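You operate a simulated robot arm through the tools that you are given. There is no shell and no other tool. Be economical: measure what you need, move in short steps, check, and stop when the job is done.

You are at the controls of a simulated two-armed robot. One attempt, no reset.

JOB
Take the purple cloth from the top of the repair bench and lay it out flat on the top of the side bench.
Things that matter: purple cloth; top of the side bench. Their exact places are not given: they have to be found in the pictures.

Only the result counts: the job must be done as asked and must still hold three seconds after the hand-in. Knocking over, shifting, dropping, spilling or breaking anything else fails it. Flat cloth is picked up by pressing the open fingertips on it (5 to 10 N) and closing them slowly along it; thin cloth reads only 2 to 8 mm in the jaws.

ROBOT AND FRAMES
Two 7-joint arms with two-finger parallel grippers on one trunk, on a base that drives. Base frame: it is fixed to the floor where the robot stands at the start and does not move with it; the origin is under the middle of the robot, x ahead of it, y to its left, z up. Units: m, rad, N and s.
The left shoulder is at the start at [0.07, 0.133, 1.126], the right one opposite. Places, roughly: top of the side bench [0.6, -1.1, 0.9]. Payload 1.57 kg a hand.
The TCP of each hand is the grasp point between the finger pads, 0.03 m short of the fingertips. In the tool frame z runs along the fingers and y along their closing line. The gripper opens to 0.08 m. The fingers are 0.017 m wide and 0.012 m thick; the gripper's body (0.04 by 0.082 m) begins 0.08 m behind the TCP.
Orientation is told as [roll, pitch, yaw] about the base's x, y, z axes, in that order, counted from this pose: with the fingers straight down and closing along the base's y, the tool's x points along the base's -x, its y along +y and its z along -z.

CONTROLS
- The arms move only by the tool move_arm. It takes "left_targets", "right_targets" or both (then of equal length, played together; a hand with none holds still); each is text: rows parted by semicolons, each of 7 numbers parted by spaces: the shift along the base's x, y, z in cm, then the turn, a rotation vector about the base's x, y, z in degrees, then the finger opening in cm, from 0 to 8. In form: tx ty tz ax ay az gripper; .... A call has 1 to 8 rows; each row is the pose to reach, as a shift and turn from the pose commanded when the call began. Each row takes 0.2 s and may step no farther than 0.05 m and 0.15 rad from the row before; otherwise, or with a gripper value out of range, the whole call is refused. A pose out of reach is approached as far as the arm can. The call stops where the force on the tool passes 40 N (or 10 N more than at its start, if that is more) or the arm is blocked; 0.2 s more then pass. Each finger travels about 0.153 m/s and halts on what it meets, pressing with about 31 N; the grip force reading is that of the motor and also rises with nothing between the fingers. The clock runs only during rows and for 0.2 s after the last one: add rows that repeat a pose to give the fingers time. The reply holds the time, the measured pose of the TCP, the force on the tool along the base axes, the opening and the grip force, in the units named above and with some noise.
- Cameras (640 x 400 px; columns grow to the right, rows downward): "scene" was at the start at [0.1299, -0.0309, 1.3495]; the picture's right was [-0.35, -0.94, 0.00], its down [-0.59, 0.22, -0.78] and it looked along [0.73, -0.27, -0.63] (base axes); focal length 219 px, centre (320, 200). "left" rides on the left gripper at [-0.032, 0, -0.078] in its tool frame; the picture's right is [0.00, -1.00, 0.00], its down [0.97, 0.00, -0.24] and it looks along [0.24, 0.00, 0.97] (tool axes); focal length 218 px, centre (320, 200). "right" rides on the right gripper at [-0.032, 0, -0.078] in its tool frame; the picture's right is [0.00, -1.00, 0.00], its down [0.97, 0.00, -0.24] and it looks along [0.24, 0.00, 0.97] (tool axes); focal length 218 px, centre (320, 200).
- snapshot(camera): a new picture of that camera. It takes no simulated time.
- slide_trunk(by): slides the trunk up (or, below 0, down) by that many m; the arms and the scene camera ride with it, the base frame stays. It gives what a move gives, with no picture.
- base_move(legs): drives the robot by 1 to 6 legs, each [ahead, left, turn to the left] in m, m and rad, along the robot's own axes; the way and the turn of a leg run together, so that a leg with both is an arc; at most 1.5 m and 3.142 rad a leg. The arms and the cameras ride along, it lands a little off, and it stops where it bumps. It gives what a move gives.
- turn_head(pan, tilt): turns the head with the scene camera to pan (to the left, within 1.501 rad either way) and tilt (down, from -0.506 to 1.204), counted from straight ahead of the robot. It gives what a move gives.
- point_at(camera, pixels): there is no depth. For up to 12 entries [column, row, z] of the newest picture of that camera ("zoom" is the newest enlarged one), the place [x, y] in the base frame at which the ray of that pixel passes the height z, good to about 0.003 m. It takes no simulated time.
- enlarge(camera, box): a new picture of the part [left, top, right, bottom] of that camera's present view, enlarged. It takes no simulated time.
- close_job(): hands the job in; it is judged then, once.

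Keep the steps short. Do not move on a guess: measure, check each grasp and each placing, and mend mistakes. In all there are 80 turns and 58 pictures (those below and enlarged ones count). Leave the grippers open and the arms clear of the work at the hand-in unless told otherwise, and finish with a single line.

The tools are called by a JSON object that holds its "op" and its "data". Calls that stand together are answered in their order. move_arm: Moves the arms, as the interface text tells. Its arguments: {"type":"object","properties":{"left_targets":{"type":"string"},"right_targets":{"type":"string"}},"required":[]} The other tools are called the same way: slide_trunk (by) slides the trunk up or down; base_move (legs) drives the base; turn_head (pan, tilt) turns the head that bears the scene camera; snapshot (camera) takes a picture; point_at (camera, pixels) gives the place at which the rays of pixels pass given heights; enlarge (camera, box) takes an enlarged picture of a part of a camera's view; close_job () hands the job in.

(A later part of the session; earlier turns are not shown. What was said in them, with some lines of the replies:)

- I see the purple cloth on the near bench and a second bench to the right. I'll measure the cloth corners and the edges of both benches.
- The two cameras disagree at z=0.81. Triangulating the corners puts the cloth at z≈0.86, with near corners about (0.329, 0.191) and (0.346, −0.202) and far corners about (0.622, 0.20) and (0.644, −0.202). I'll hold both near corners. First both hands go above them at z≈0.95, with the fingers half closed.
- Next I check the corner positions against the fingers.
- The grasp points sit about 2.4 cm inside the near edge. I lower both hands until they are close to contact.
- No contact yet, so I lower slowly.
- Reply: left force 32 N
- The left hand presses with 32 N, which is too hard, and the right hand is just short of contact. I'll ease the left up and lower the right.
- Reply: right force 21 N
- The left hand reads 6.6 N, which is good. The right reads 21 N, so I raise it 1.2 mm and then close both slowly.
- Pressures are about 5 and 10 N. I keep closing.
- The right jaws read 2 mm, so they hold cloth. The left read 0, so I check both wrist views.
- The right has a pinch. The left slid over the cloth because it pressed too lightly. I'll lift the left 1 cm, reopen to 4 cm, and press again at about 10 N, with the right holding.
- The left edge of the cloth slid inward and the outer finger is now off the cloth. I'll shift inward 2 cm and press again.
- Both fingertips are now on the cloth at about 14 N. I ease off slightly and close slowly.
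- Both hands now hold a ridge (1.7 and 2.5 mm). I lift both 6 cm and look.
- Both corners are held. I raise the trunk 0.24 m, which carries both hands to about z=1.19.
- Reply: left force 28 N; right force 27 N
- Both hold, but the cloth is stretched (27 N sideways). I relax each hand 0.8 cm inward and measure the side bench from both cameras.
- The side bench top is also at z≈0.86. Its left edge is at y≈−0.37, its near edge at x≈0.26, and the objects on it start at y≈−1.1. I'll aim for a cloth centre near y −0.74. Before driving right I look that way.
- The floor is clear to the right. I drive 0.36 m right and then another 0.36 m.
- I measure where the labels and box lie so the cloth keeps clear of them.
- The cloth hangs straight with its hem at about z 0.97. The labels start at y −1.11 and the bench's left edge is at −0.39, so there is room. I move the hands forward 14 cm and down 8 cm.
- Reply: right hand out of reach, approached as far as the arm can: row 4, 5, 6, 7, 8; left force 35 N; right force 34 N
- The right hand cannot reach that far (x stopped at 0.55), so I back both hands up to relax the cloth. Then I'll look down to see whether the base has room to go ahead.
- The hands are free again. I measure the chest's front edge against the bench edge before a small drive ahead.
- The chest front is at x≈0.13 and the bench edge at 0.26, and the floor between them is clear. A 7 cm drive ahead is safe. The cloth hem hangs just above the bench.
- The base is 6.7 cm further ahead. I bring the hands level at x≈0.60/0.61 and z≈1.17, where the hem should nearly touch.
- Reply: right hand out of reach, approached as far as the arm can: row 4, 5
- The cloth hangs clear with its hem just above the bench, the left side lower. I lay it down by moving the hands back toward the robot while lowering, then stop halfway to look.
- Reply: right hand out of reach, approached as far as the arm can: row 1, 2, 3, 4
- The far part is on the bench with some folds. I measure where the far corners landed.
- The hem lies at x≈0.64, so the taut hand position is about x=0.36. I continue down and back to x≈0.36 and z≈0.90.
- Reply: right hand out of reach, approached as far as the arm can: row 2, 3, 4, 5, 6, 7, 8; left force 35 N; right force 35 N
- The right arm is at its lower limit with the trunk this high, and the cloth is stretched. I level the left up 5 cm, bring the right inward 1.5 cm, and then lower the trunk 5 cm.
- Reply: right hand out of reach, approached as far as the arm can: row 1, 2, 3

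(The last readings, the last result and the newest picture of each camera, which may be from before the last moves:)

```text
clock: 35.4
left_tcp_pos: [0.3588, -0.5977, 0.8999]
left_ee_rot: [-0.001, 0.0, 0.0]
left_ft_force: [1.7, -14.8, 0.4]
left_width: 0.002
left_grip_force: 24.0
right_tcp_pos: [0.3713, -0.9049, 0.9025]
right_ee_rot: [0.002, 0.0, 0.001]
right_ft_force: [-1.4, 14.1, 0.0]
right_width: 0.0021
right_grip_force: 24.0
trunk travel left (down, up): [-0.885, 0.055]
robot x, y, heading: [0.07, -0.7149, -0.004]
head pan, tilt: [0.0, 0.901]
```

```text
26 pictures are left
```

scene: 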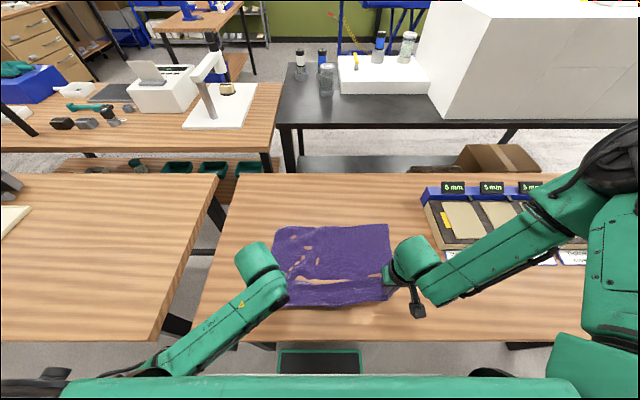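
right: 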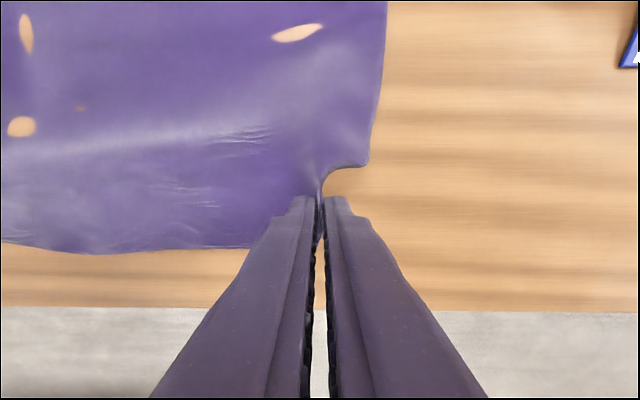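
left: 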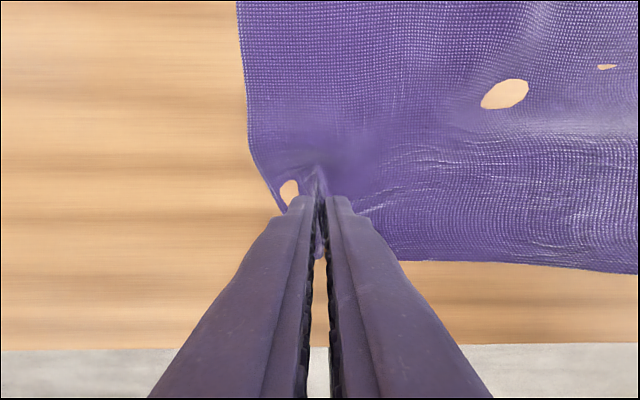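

Nearly flat. I pull back 2.5 cm to draw it taut, with a little sideways slack, and look from above.

{"op": "move_arm", "data": {"left_targets": "-0.8 0 0 0 0 0 0;-1.6 0 0 0 0 0 0;-2.5 0 0 0 0 0 0;-2.5 0 0 0 0 0 0", "right_targets": "-0.8 0.2 0.4 0 0 0 0;-1.6 0.4 0.5 0 0 0 0;-2.5 0.5 0.5 0 0 0 0;-2.5 0.5 0.5 0 0 0 0"}}

{"op": "enlarge", "data": {"camera": "scene", "box": [230, 190, 440, 330]}}

```text
clock: 36.4
left_tcp_pos: [0.3338, -0.5957, 0.9013]
left_ee_rot: [0.001, 0.001, 0.0]
left_ft_force: [0.8, -6.9, 0.6]
left_width: 0.0017
left_grip_force: 23.5
right_tcp_pos: [0.3469, -0.9007, 0.9077]
right_ee_rot: [-0.001, 0.0, 0.0]
right_ft_force: [-0.6, 8.0, 0.1]
right_width: 0.0022
right_grip_force: 24.2
trunk travel left (down, up): [-0.885, 0.055]
robot x, y, heading: [0.064, -0.7155, -0.001]
head pan, tilt: [0.0, 0.901]
```

```text
2.86 times, centred on (335, 260) of scene
```

zoom: 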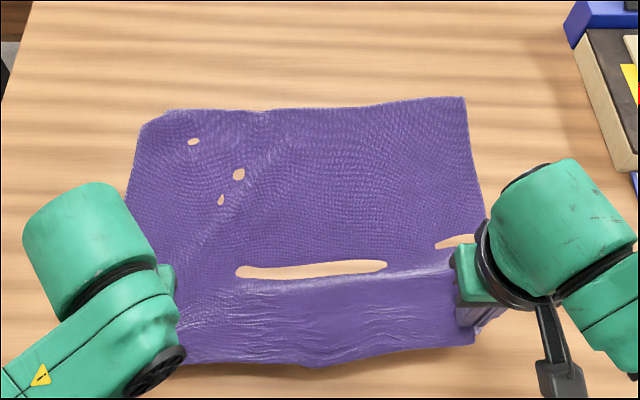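

Well spread. I check the edges, then lower 1 cm with the trunk.

{"op": "point_at", "data": {"camera": "zoom", "pixels": [[320, 365, 0.87], [190, 362, 0.87], [475, 342, 0.87], [170, 110, 0.86], [140, 125, 0.86], [467, 97, 0.86], [485, 210, 0.86], [127, 190, 0.86]]}}

{"op": "slide_trunk", "data": {"by": -0.009}}

```text
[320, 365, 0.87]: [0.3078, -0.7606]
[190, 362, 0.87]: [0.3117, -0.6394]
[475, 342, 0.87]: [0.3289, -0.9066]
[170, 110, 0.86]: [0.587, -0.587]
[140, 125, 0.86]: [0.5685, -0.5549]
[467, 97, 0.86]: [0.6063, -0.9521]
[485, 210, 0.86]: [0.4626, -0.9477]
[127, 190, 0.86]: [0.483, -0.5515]
```

```text
clock: 37.0
left_tcp_pos: [0.3335, -0.5962, 0.8919]
left_ee_rot: [0.0, -0.002, 0.0]
left_ft_force: [1.7, -6.5, 8.3]
left_width: 0.0018
left_grip_force: 23.1
right_tcp_pos: [0.3471, -0.9014, 0.8994]
right_ee_rot: [-0.001, 0.0, -0.001]
right_ft_force: [-0.4, 7.2, 1.1]
right_width: 0.002
right_grip_force: 23.3
trunk travel left (down, up): [-0.876, 0.064]
robot x, y, heading: [0.0686, -0.7167, -0.001]
head pan, tilt: [0.0, 0.901]
```

Next I lower the right 0.7 cm to touch, then open both slowly so the ridges spread out.

{"op": "move_arm", "data": {"left_targets": "0 0 0 0 0 0 0;0 0 0 0 0 0 0;0 0 0 0 0 0 1;0 0 0 0 0 0 2;0 0 0 0 0 0 3;0 0 0 0 0 0 4;0 0 0 0 0 0 4", "right_targets": "0 0 -0.4 0 0 0 0;0 0 -0.7 0 0 0 0;0 0 -0.7 0 0 0 1;0 0 -0.7 0 0 0 2;0 0 -0.7 0 0 0 3;0 0 -0.7 0 0 0 4;0 0 -0.7 0 0 0 4"}}

{"op": "snapshot", "data": {"camera": "left"}}

{"op": "snapshot", "data": {"camera": "right"}}

```text
clock: 38.5
left_tcp_pos: [0.3346, -0.596, 0.8912]
left_ee_rot: [-0.001, 0.0, 0.0]
left_ft_force: [-0.9, -1.0, 3.3]
left_width: 0.0383
left_grip_force: 0.0
right_tcp_pos: [0.3472, -0.9024, 0.8968]
right_ee_rot: [0.002, 0.001, 0.002]
right_ft_force: [0.1, -0.4, -0.4]
right_width: 0.0399
right_grip_force: 0.1
right hand out of reach, approached as far as the arm can: row 2, 3
trunk travel left (down, up): [-0.876, 0.064]
robot x, y, heading: [0.0657, -0.7142, -0.002]
head pan, tilt: [0.0, 0.901]
```

```text
24 pictures are left
```

left: 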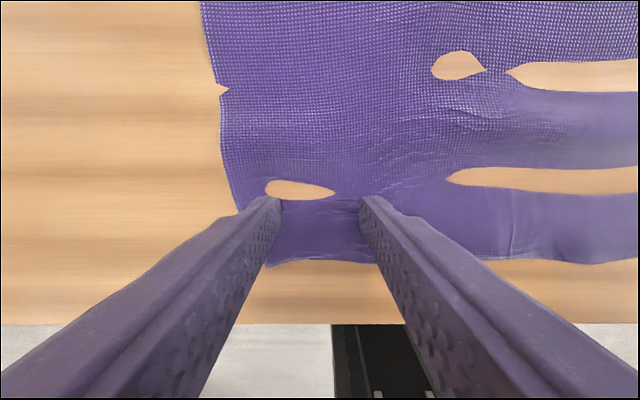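

```text
23 pictures are left
```

right: 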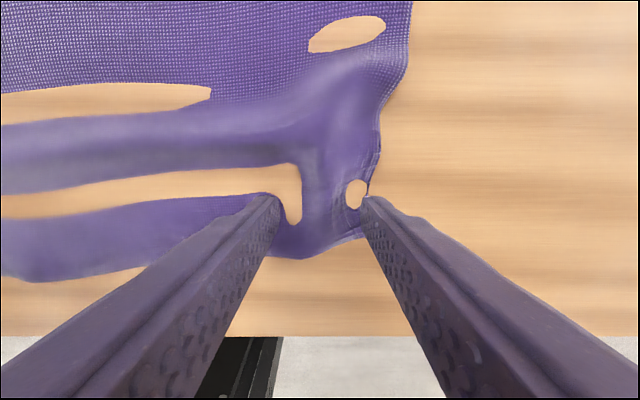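

Both released. I raise the hands straight up and look.

{"op": "move_arm", "data": {"left_targets": "0 0 1 0 0 0 4;0 0 3 0 0 0 4;0 0 7 0 0 0 4;0 0 11 0 0 0 4;0 1 15 0 0 0 4;-2 5 17 0 0 0 4", "right_targets": "0 0 1 0 0 0 4;0 0 3 0 0 0 4;0 0 7 0 0 0 4;0 0 11 0 0 0 4;0 -1 15 0 0 0 4;-2 -5 17 0 0 0 4"}}

{"op": "enlarge", "data": {"camera": "scene", "box": [210, 180, 460, 350]}}

{"op": "snapshot", "data": {"camera": "right"}}

{"op": "snapshot", "data": {"camera": "left"}}

```text
clock: 40.0
left_tcp_pos: [0.3665, -0.5958, 1.0]
left_ee_rot: [-0.001, -0.001, 0.001]
left_ft_force: [0.0, 0.3, 0.2]
left_width: 0.0401
left_grip_force: 0.0
left hand out of reach, approached as far as the arm can: row 4, 5, 6
right_tcp_pos: [0.3692, -0.9486, 0.9604]
right_ee_rot: [-0.018, -0.014, -0.001]
right_ft_force: [0.5, 0.6, 0.4]
right_width: 0.0399
right_grip_force: 0.0
right hand out of reach, approached as far as the arm can: row 3, 4, 5, 6
trunk travel left (down, up): [-0.876, 0.064]
robot x, y, heading: [0.067, -0.7162, -0.002]
head pan, tilt: [0.0, 0.901]
```

```text
2.35 times, centred on (335, 265) of scene
```

zoom: 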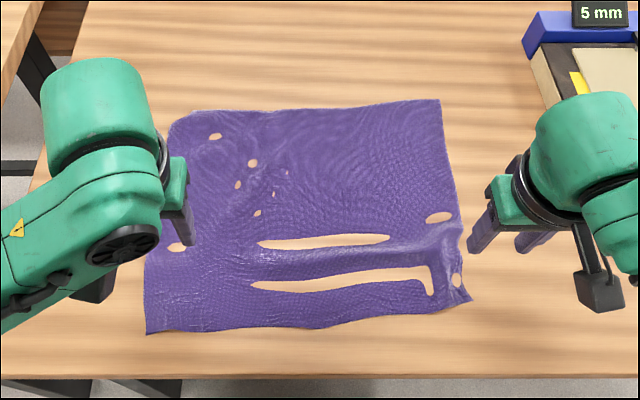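

```text
21 pictures are left
```

right: 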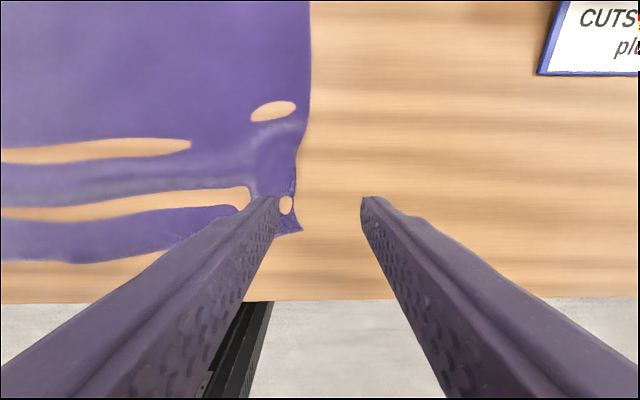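

```text
20 pictures are left
```

left: 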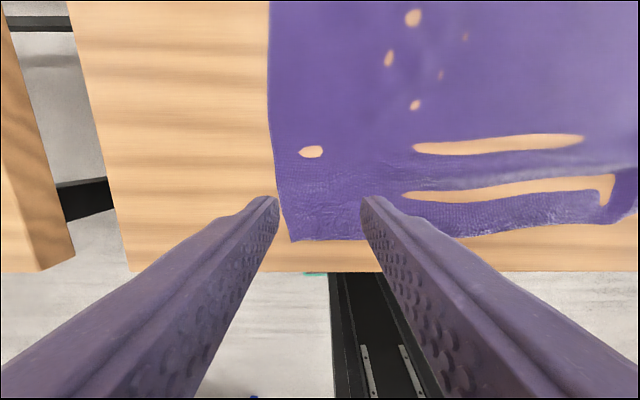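

The cloth lies nearly flat with a shallow wave near its near edge. I measure the corners against the original size (about 0.40 × 0.30).

{"op": "point_at", "data": {"camera": "zoom", "pixels": [[147, 333, 0.86], [470, 300, 0.86], [440, 99, 0.86], [190, 111, 0.86], [170, 125, 0.86], [320, 328, 0.86], [320, 107, 0.86], [430, 305, 0.86], [462, 215, 0.86]]}}

{"op": "point_at", "data": {"camera": "left", "pixels": [[293, 241, 0.86], [270, 130, 0.86]]}}

{"op": "enlarge", "data": {"camera": "scene", "box": [270, 210, 350, 260]}}

```text
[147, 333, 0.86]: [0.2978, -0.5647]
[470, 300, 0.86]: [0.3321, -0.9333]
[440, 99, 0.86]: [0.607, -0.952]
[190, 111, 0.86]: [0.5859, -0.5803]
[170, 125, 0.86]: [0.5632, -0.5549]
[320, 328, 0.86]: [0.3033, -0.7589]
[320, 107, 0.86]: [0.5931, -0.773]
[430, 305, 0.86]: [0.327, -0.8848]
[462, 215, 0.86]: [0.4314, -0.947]
```

```text
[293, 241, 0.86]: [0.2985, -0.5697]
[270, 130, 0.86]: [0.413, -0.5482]
```

```text
8.00 times, centred on (310, 235) of scene
```

zoom: 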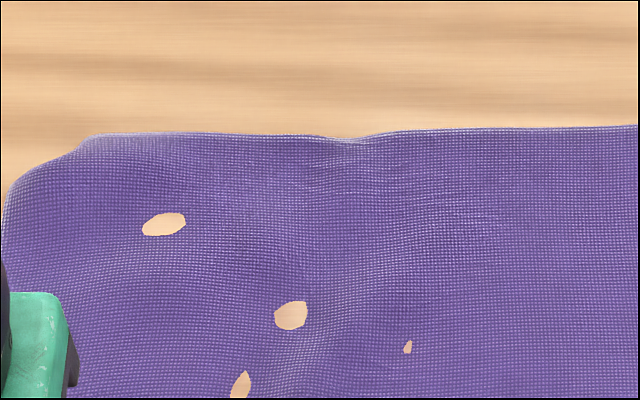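

The cloth lies about 0.38 × 0.285 m. There is a small contraction near the right side and a slightly tucked far-left corner. I'll smooth it, which needs better reach: hands up and forward, base back 7 cm, trunk down 10 cm.

{"op": "move_arm", "data": {"left_targets": "1.5 0 2 0 0 0 4;3 0 4 0 0 0 3;4.5 0 6 0 0 0 2;6 0 8 0 0 0 1;6 0 8 0 0 0 0", "right_targets": "1.5 0 3 0 0 0 4;3 0 6 0 0 0 3;4.5 0 9 0 0 0 2;6 0 12 0 0 0 1;6 0 12 0 0 0 0"}}

{"op": "base_move", "data": {"legs": [[-0.07, 0, 0]]}}

{"op": "slide_trunk", "data": {"by": -0.1}}

{"op": "snapshot", "data": {"camera": "scene"}}

```text
clock: 41.1
left_tcp_pos: [0.4259, -0.5965, 1.0808]
left_ee_rot: [-0.002, -0.002, 0.0]
left_ft_force: [-0.3, -0.5, 0.9]
left_width: 0.0
left_grip_force: 20.7
right_tcp_pos: [0.4326, -0.9497, 1.0796]
right_ee_rot: [0.001, -0.001, 0.0]
right_ft_force: [0.2, 0.4, 0.4]
right_width: 0.0
right_grip_force: 21.3
right hand out of reach, approached as far as the arm can: row 1
trunk travel left (down, up): [-0.876, 0.064]
robot x, y, heading: [0.0717, -0.72, -0.002]
head pan, tilt: [0.0, 0.901]
```

```text
clock: 42.2
left_tcp_pos: [0.3643, -0.5946, 1.0768]
left_ee_rot: [-0.001, 0.007, 0.001]
left_ft_force: [0.6, -1.0, -0.4]
left_width: 0.0
left_grip_force: 21.1
right_tcp_pos: [0.3682, -0.9479, 1.0781]
right_ee_rot: [0.0, 0.005, -0.001]
right_ft_force: [0.4, 0.5, -0.8]
right_width: 0.0
right_grip_force: 20.8
trunk travel left (down, up): [-0.876, 0.064]
robot x, y, heading: [-0.0025, -0.7198, -0.002]
head pan, tilt: [0.0, 0.901]
```

```text
clock: 43.5
left_tcp_pos: [0.3571, -0.5955, 0.9792]
left_ee_rot: [-0.001, 0.001, 0.0]
left_ft_force: [-0.3, 0.8, -0.3]
left_width: 0.0001
left_grip_force: 20.9
right_tcp_pos: [0.3635, -0.9492, 0.9808]
right_ee_rot: [-0.002, -0.002, 0.001]
right_ft_force: [-0.1, 0.5, 0.8]
right_width: 0.0
right_grip_force: 21.3
trunk travel left (down, up): [-0.776, 0.164]
robot x, y, heading: [-0.001, -0.7204, 0.002]
head pan, tilt: [0.0, 0.901]
```

```text
18 pictures are left
```

scene: 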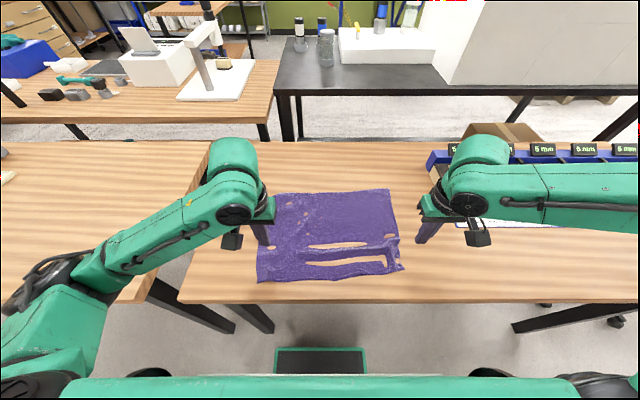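

I lower the closed fingertips onto the near-left and near-right corners, stopping just above contact.

{"op": "move_arm", "data": {"left_targets": "-0.5 -0.2 -2.5 0 0 0 0;-1 -0.4 -5 0 0 0 0;-1.7 -0.5 -7.5 0 0 0 0;-1.7 -0.5 -8.3 0 0 0 0;-1.7 -0.5 -8.5 0 0 0 0;-1.7 -0.5 -8.5 0 0 0 0", "right_targets": "0 1.5 -2.5 0 0 0 0;0 3 -5 0 0 0 0;-0.3 4.4 -7.5 0 0 0 0;-0.3 4.4 -8.3 0 0 0 0;-0.3 4.4 -8.6 0 0 0 0;-0.3 4.4 -8.6 0 0 0 0"}}

```text
clock: 44.9
left_tcp_pos: [0.3422, -0.6001, 0.8933]
left_ee_rot: [0.001, -0.002, 0.001]
left_ft_force: [0.4, -0.1, 0.0]
left_width: 0.0
left_grip_force: 21.2
right_tcp_pos: [0.361, -0.9037, 0.8944]
right_ee_rot: [-0.002, 0.001, 0.0]
right_ft_force: [-0.8, -0.1, -0.2]
right_width: 0.0
right_grip_force: 20.9
trunk travel left (down, up): [-0.776, 0.164]
robot x, y, heading: [-0.0039, -0.7245, 0.004]
head pan, tilt: [0.0, 0.901]
```

{"op": "move_arm", "data": {"left_targets": "0 0 -0.15 0 0 0 0;0 0 -0.3 0 0 0 0;0 0 -0.3 0 0 0 0", "right_targets": "0 0 -0.15 0 0 0 0;0 0 -0.3 0 0 0 0;0 0 -0.3 0 0 0 0"}}

```text
clock: 45.7
left_tcp_pos: [0.3412, -0.6004, 0.8921]
left_ee_rot: [0.0, 0.001, -0.001]
left_ft_force: [0.1, 0.9, 0.2]
left_width: 0.0002
left_grip_force: 21.1
right_tcp_pos: [0.36, -0.9036, 0.8912]
right_ee_rot: [0.001, -0.002, -0.001]
right_ft_force: [-0.3, -1.1, 2.9]
right_width: 0.0002
right_grip_force: 20.4
trunk travel left (down, up): [-0.776, 0.164]
robot x, y, heading: [-0.0003, -0.7151, 0.002]
head pan, tilt: [0.0, 0.901]
```

Contact is near. I press a bit more (aiming for about 8 N), then drag outward and slightly toward me: right 2.5 cm, left 1 cm.

{"op": "move_arm", "data": {"left_targets": "0 0 -0.12 0 0 0 0;0 0 -0.15 0 0 0 0;-0.2 0.3 -0.15 0 0 0 0;-0.4 0.6 -0.15 0 0 0 0;-0.5 0.8 -0.15 0 0 0 0;-0.5 1 -0.15 0 0 0 0;-0.5 1 -0.15 0 0 0 0", "right_targets": "0 0 -0.06 0 0 0 0;0 0 -0.08 0 0 0 0;-0.4 -0.6 -0.08 0 0 0 0;-0.8 -1.2 -0.08 0 0 0 0;-1.2 -1.8 -0.08 0 0 0 0;-1.5 -2.4 -0.08 0 0 0 0;-1.5 -2.4 -0.08 0 0 0 0"}}

{"op": "enlarge", "data": {"camera": "scene", "box": [230, 165, 430, 300]}}

```text
clock: 47.3
left_tcp_pos: [0.3356, -0.591, 0.8907]
left_ee_rot: [-0.002, -0.004, -0.002]
left_ft_force: [2.4, -10.6, 16.2]
left_width: 0.0
left_grip_force: 21.6
right_tcp_pos: [0.3441, -0.9281, 0.8922]
right_ee_rot: [0.001, -0.003, -0.001]
right_ft_force: [2.5, 7.2, 11.0]
right_width: 0.0002
right_grip_force: 21.3
trunk travel left (down, up): [-0.776, 0.164]
robot x, y, heading: [-0.0024, -0.7182, 0.002]
head pan, tilt: [0.0, 0.901]
```

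```text
2.96 times, centred on (330, 232) of scene
```

zoom: 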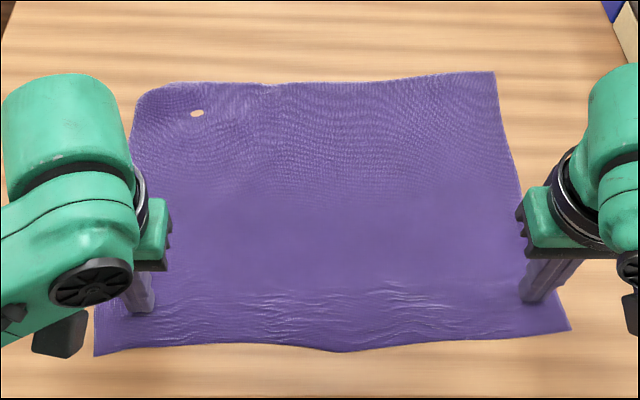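

The waves are gone. I lift both hands straight up and to the sides, then inspect the far-left corner.

{"op": "move_arm", "data": {"left_targets": "0 0 0.5 0 0 0 0;0 0 2 0 0 0 0;0 0 5 0 0 0 0;0 2 9 0 0 0 0;2 5 12 0 0 0 0;4 8 14 0 0 0 0", "right_targets": "0 0 0.5 0 0 0 0;0 0 2 0 0 0 0;0 0 5 0 0 0 0;0 -2 9 0 0 0 0;0 -3 13 0 0 0 0;0 -4 17 0 0 0 0"}}

{"op": "enlarge", "data": {"camera": "scene", "box": [230, 165, 430, 300]}}

{"op": "snapshot", "data": {"camera": "left"}}

```text
clock: 48.7
left_tcp_pos: [0.3763, -0.5078, 1.03]
left_ee_rot: [-0.001, 0.002, 0.0]
left_ft_force: [0.1, -0.1, -1.0]
left_width: 0.0
left_grip_force: 21.3
right_tcp_pos: [0.344, -0.9675, 1.0602]
right_ee_rot: [-0.001, 0.0, 0.0]
right_ft_force: [0.4, -0.6, -0.6]
right_width: 0.0001
right_grip_force: 20.9
trunk travel left (down, up): [-0.776, 0.164]
robot x, y, heading: [0.0, -0.7225, -0.0]
head pan, tilt: [0.0, 0.901]
```

```text
2.96 times, centred on (330, 232) of scene
```

zoom: 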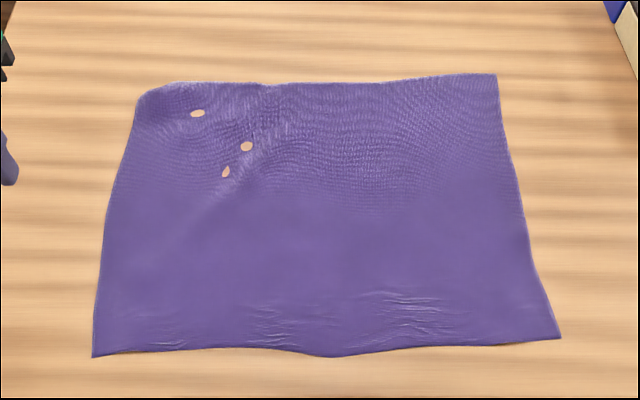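

```text
15 pictures are left
```

left: 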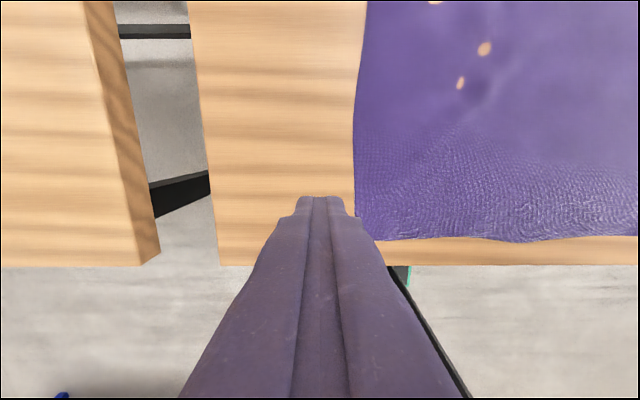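

{"op": "point_at", "data": {"camera": "zoom", "pixels": [[93, 356, 0.86], [560, 337, 0.86], [496, 74, 0.86], [137, 102, 0.86], [170, 84, 0.86], [268, 86, 0.86], [330, 355, 0.86], [107, 210, 0.86], [520, 210, 0.86]]}}

{"op": "enlarge", "data": {"camera": "scene", "box": [262, 183, 326, 223]}}

```text
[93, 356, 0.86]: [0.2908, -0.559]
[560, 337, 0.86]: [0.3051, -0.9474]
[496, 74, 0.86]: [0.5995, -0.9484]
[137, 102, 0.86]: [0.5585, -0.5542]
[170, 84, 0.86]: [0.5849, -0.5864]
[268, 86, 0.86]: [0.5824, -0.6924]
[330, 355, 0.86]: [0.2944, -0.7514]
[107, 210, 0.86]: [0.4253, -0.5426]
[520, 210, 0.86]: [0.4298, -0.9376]
```

```text
10.00 times, centred on (294, 203) of scene
```

zoom: 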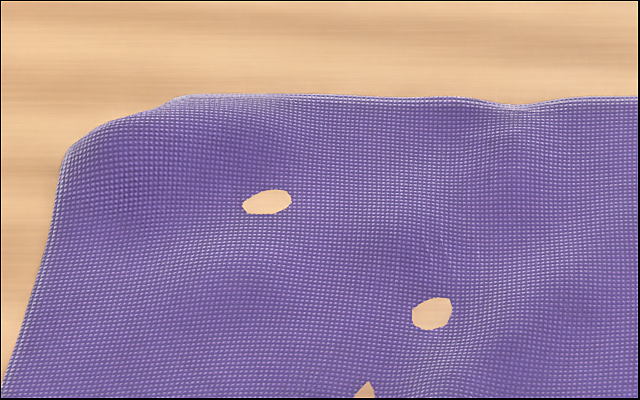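

The cloth is now about 0.39 × 0.30 m, flat and fully on the bench: near edge at x 0.29 against the bench edge at 0.26, and clear of the labels. Only a 3 cm corner tip at the far left is tucked under. I open the grippers, raise the arms clear, and take a last look.

{"op": "move_arm", "data": {"left_targets": "0 1 3 0 0 0 3;0 1 6 0 0 0 6;0 1 9 0 0 0 8;0 1 9 0 0 0 8", "right_targets": "0 0 3 0 0 0 3;0 0 6 0 0 0 6;0 0 8 0 0 0 8;0 0 8 0 0 0 8"}}

{"op": "snapshot", "data": {"camera": "scene"}}

```text
clock: 49.7
left_tcp_pos: [0.3773, -0.4993, 1.1198]
left_ee_rot: [-0.001, 0.004, -0.001]
left_ft_force: [0.0, -0.2, -0.5]
left_width: 0.08
left_grip_force: 0.0
right_tcp_pos: [0.3462, -0.9693, 1.1428]
right_ee_rot: [0.001, 0.0, -0.001]
right_ft_force: [-0.3, -0.5, 0.2]
right_width: 0.0799
right_grip_force: 0.1
trunk travel left (down, up): [-0.776, 0.164]
robot x, y, heading: [-0.001, -0.7192, -0.001]
head pan, tilt: [0.0, 0.901]
```

```text
13 pictures are left
```

scene: 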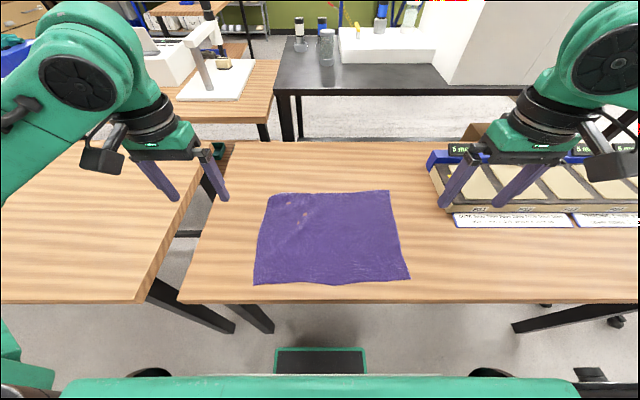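

The cloth lies flat on the side bench, the hands are open and clear, and nothing else has moved. I hand the job in.

{"op": "close_job", "data": {}}

```text
The job is handed in.
```

The purple cloth is laid out flat on top of the side bench, except for a tip of about 3 cm at its far-left corner that is tucked under; the job is handed in.
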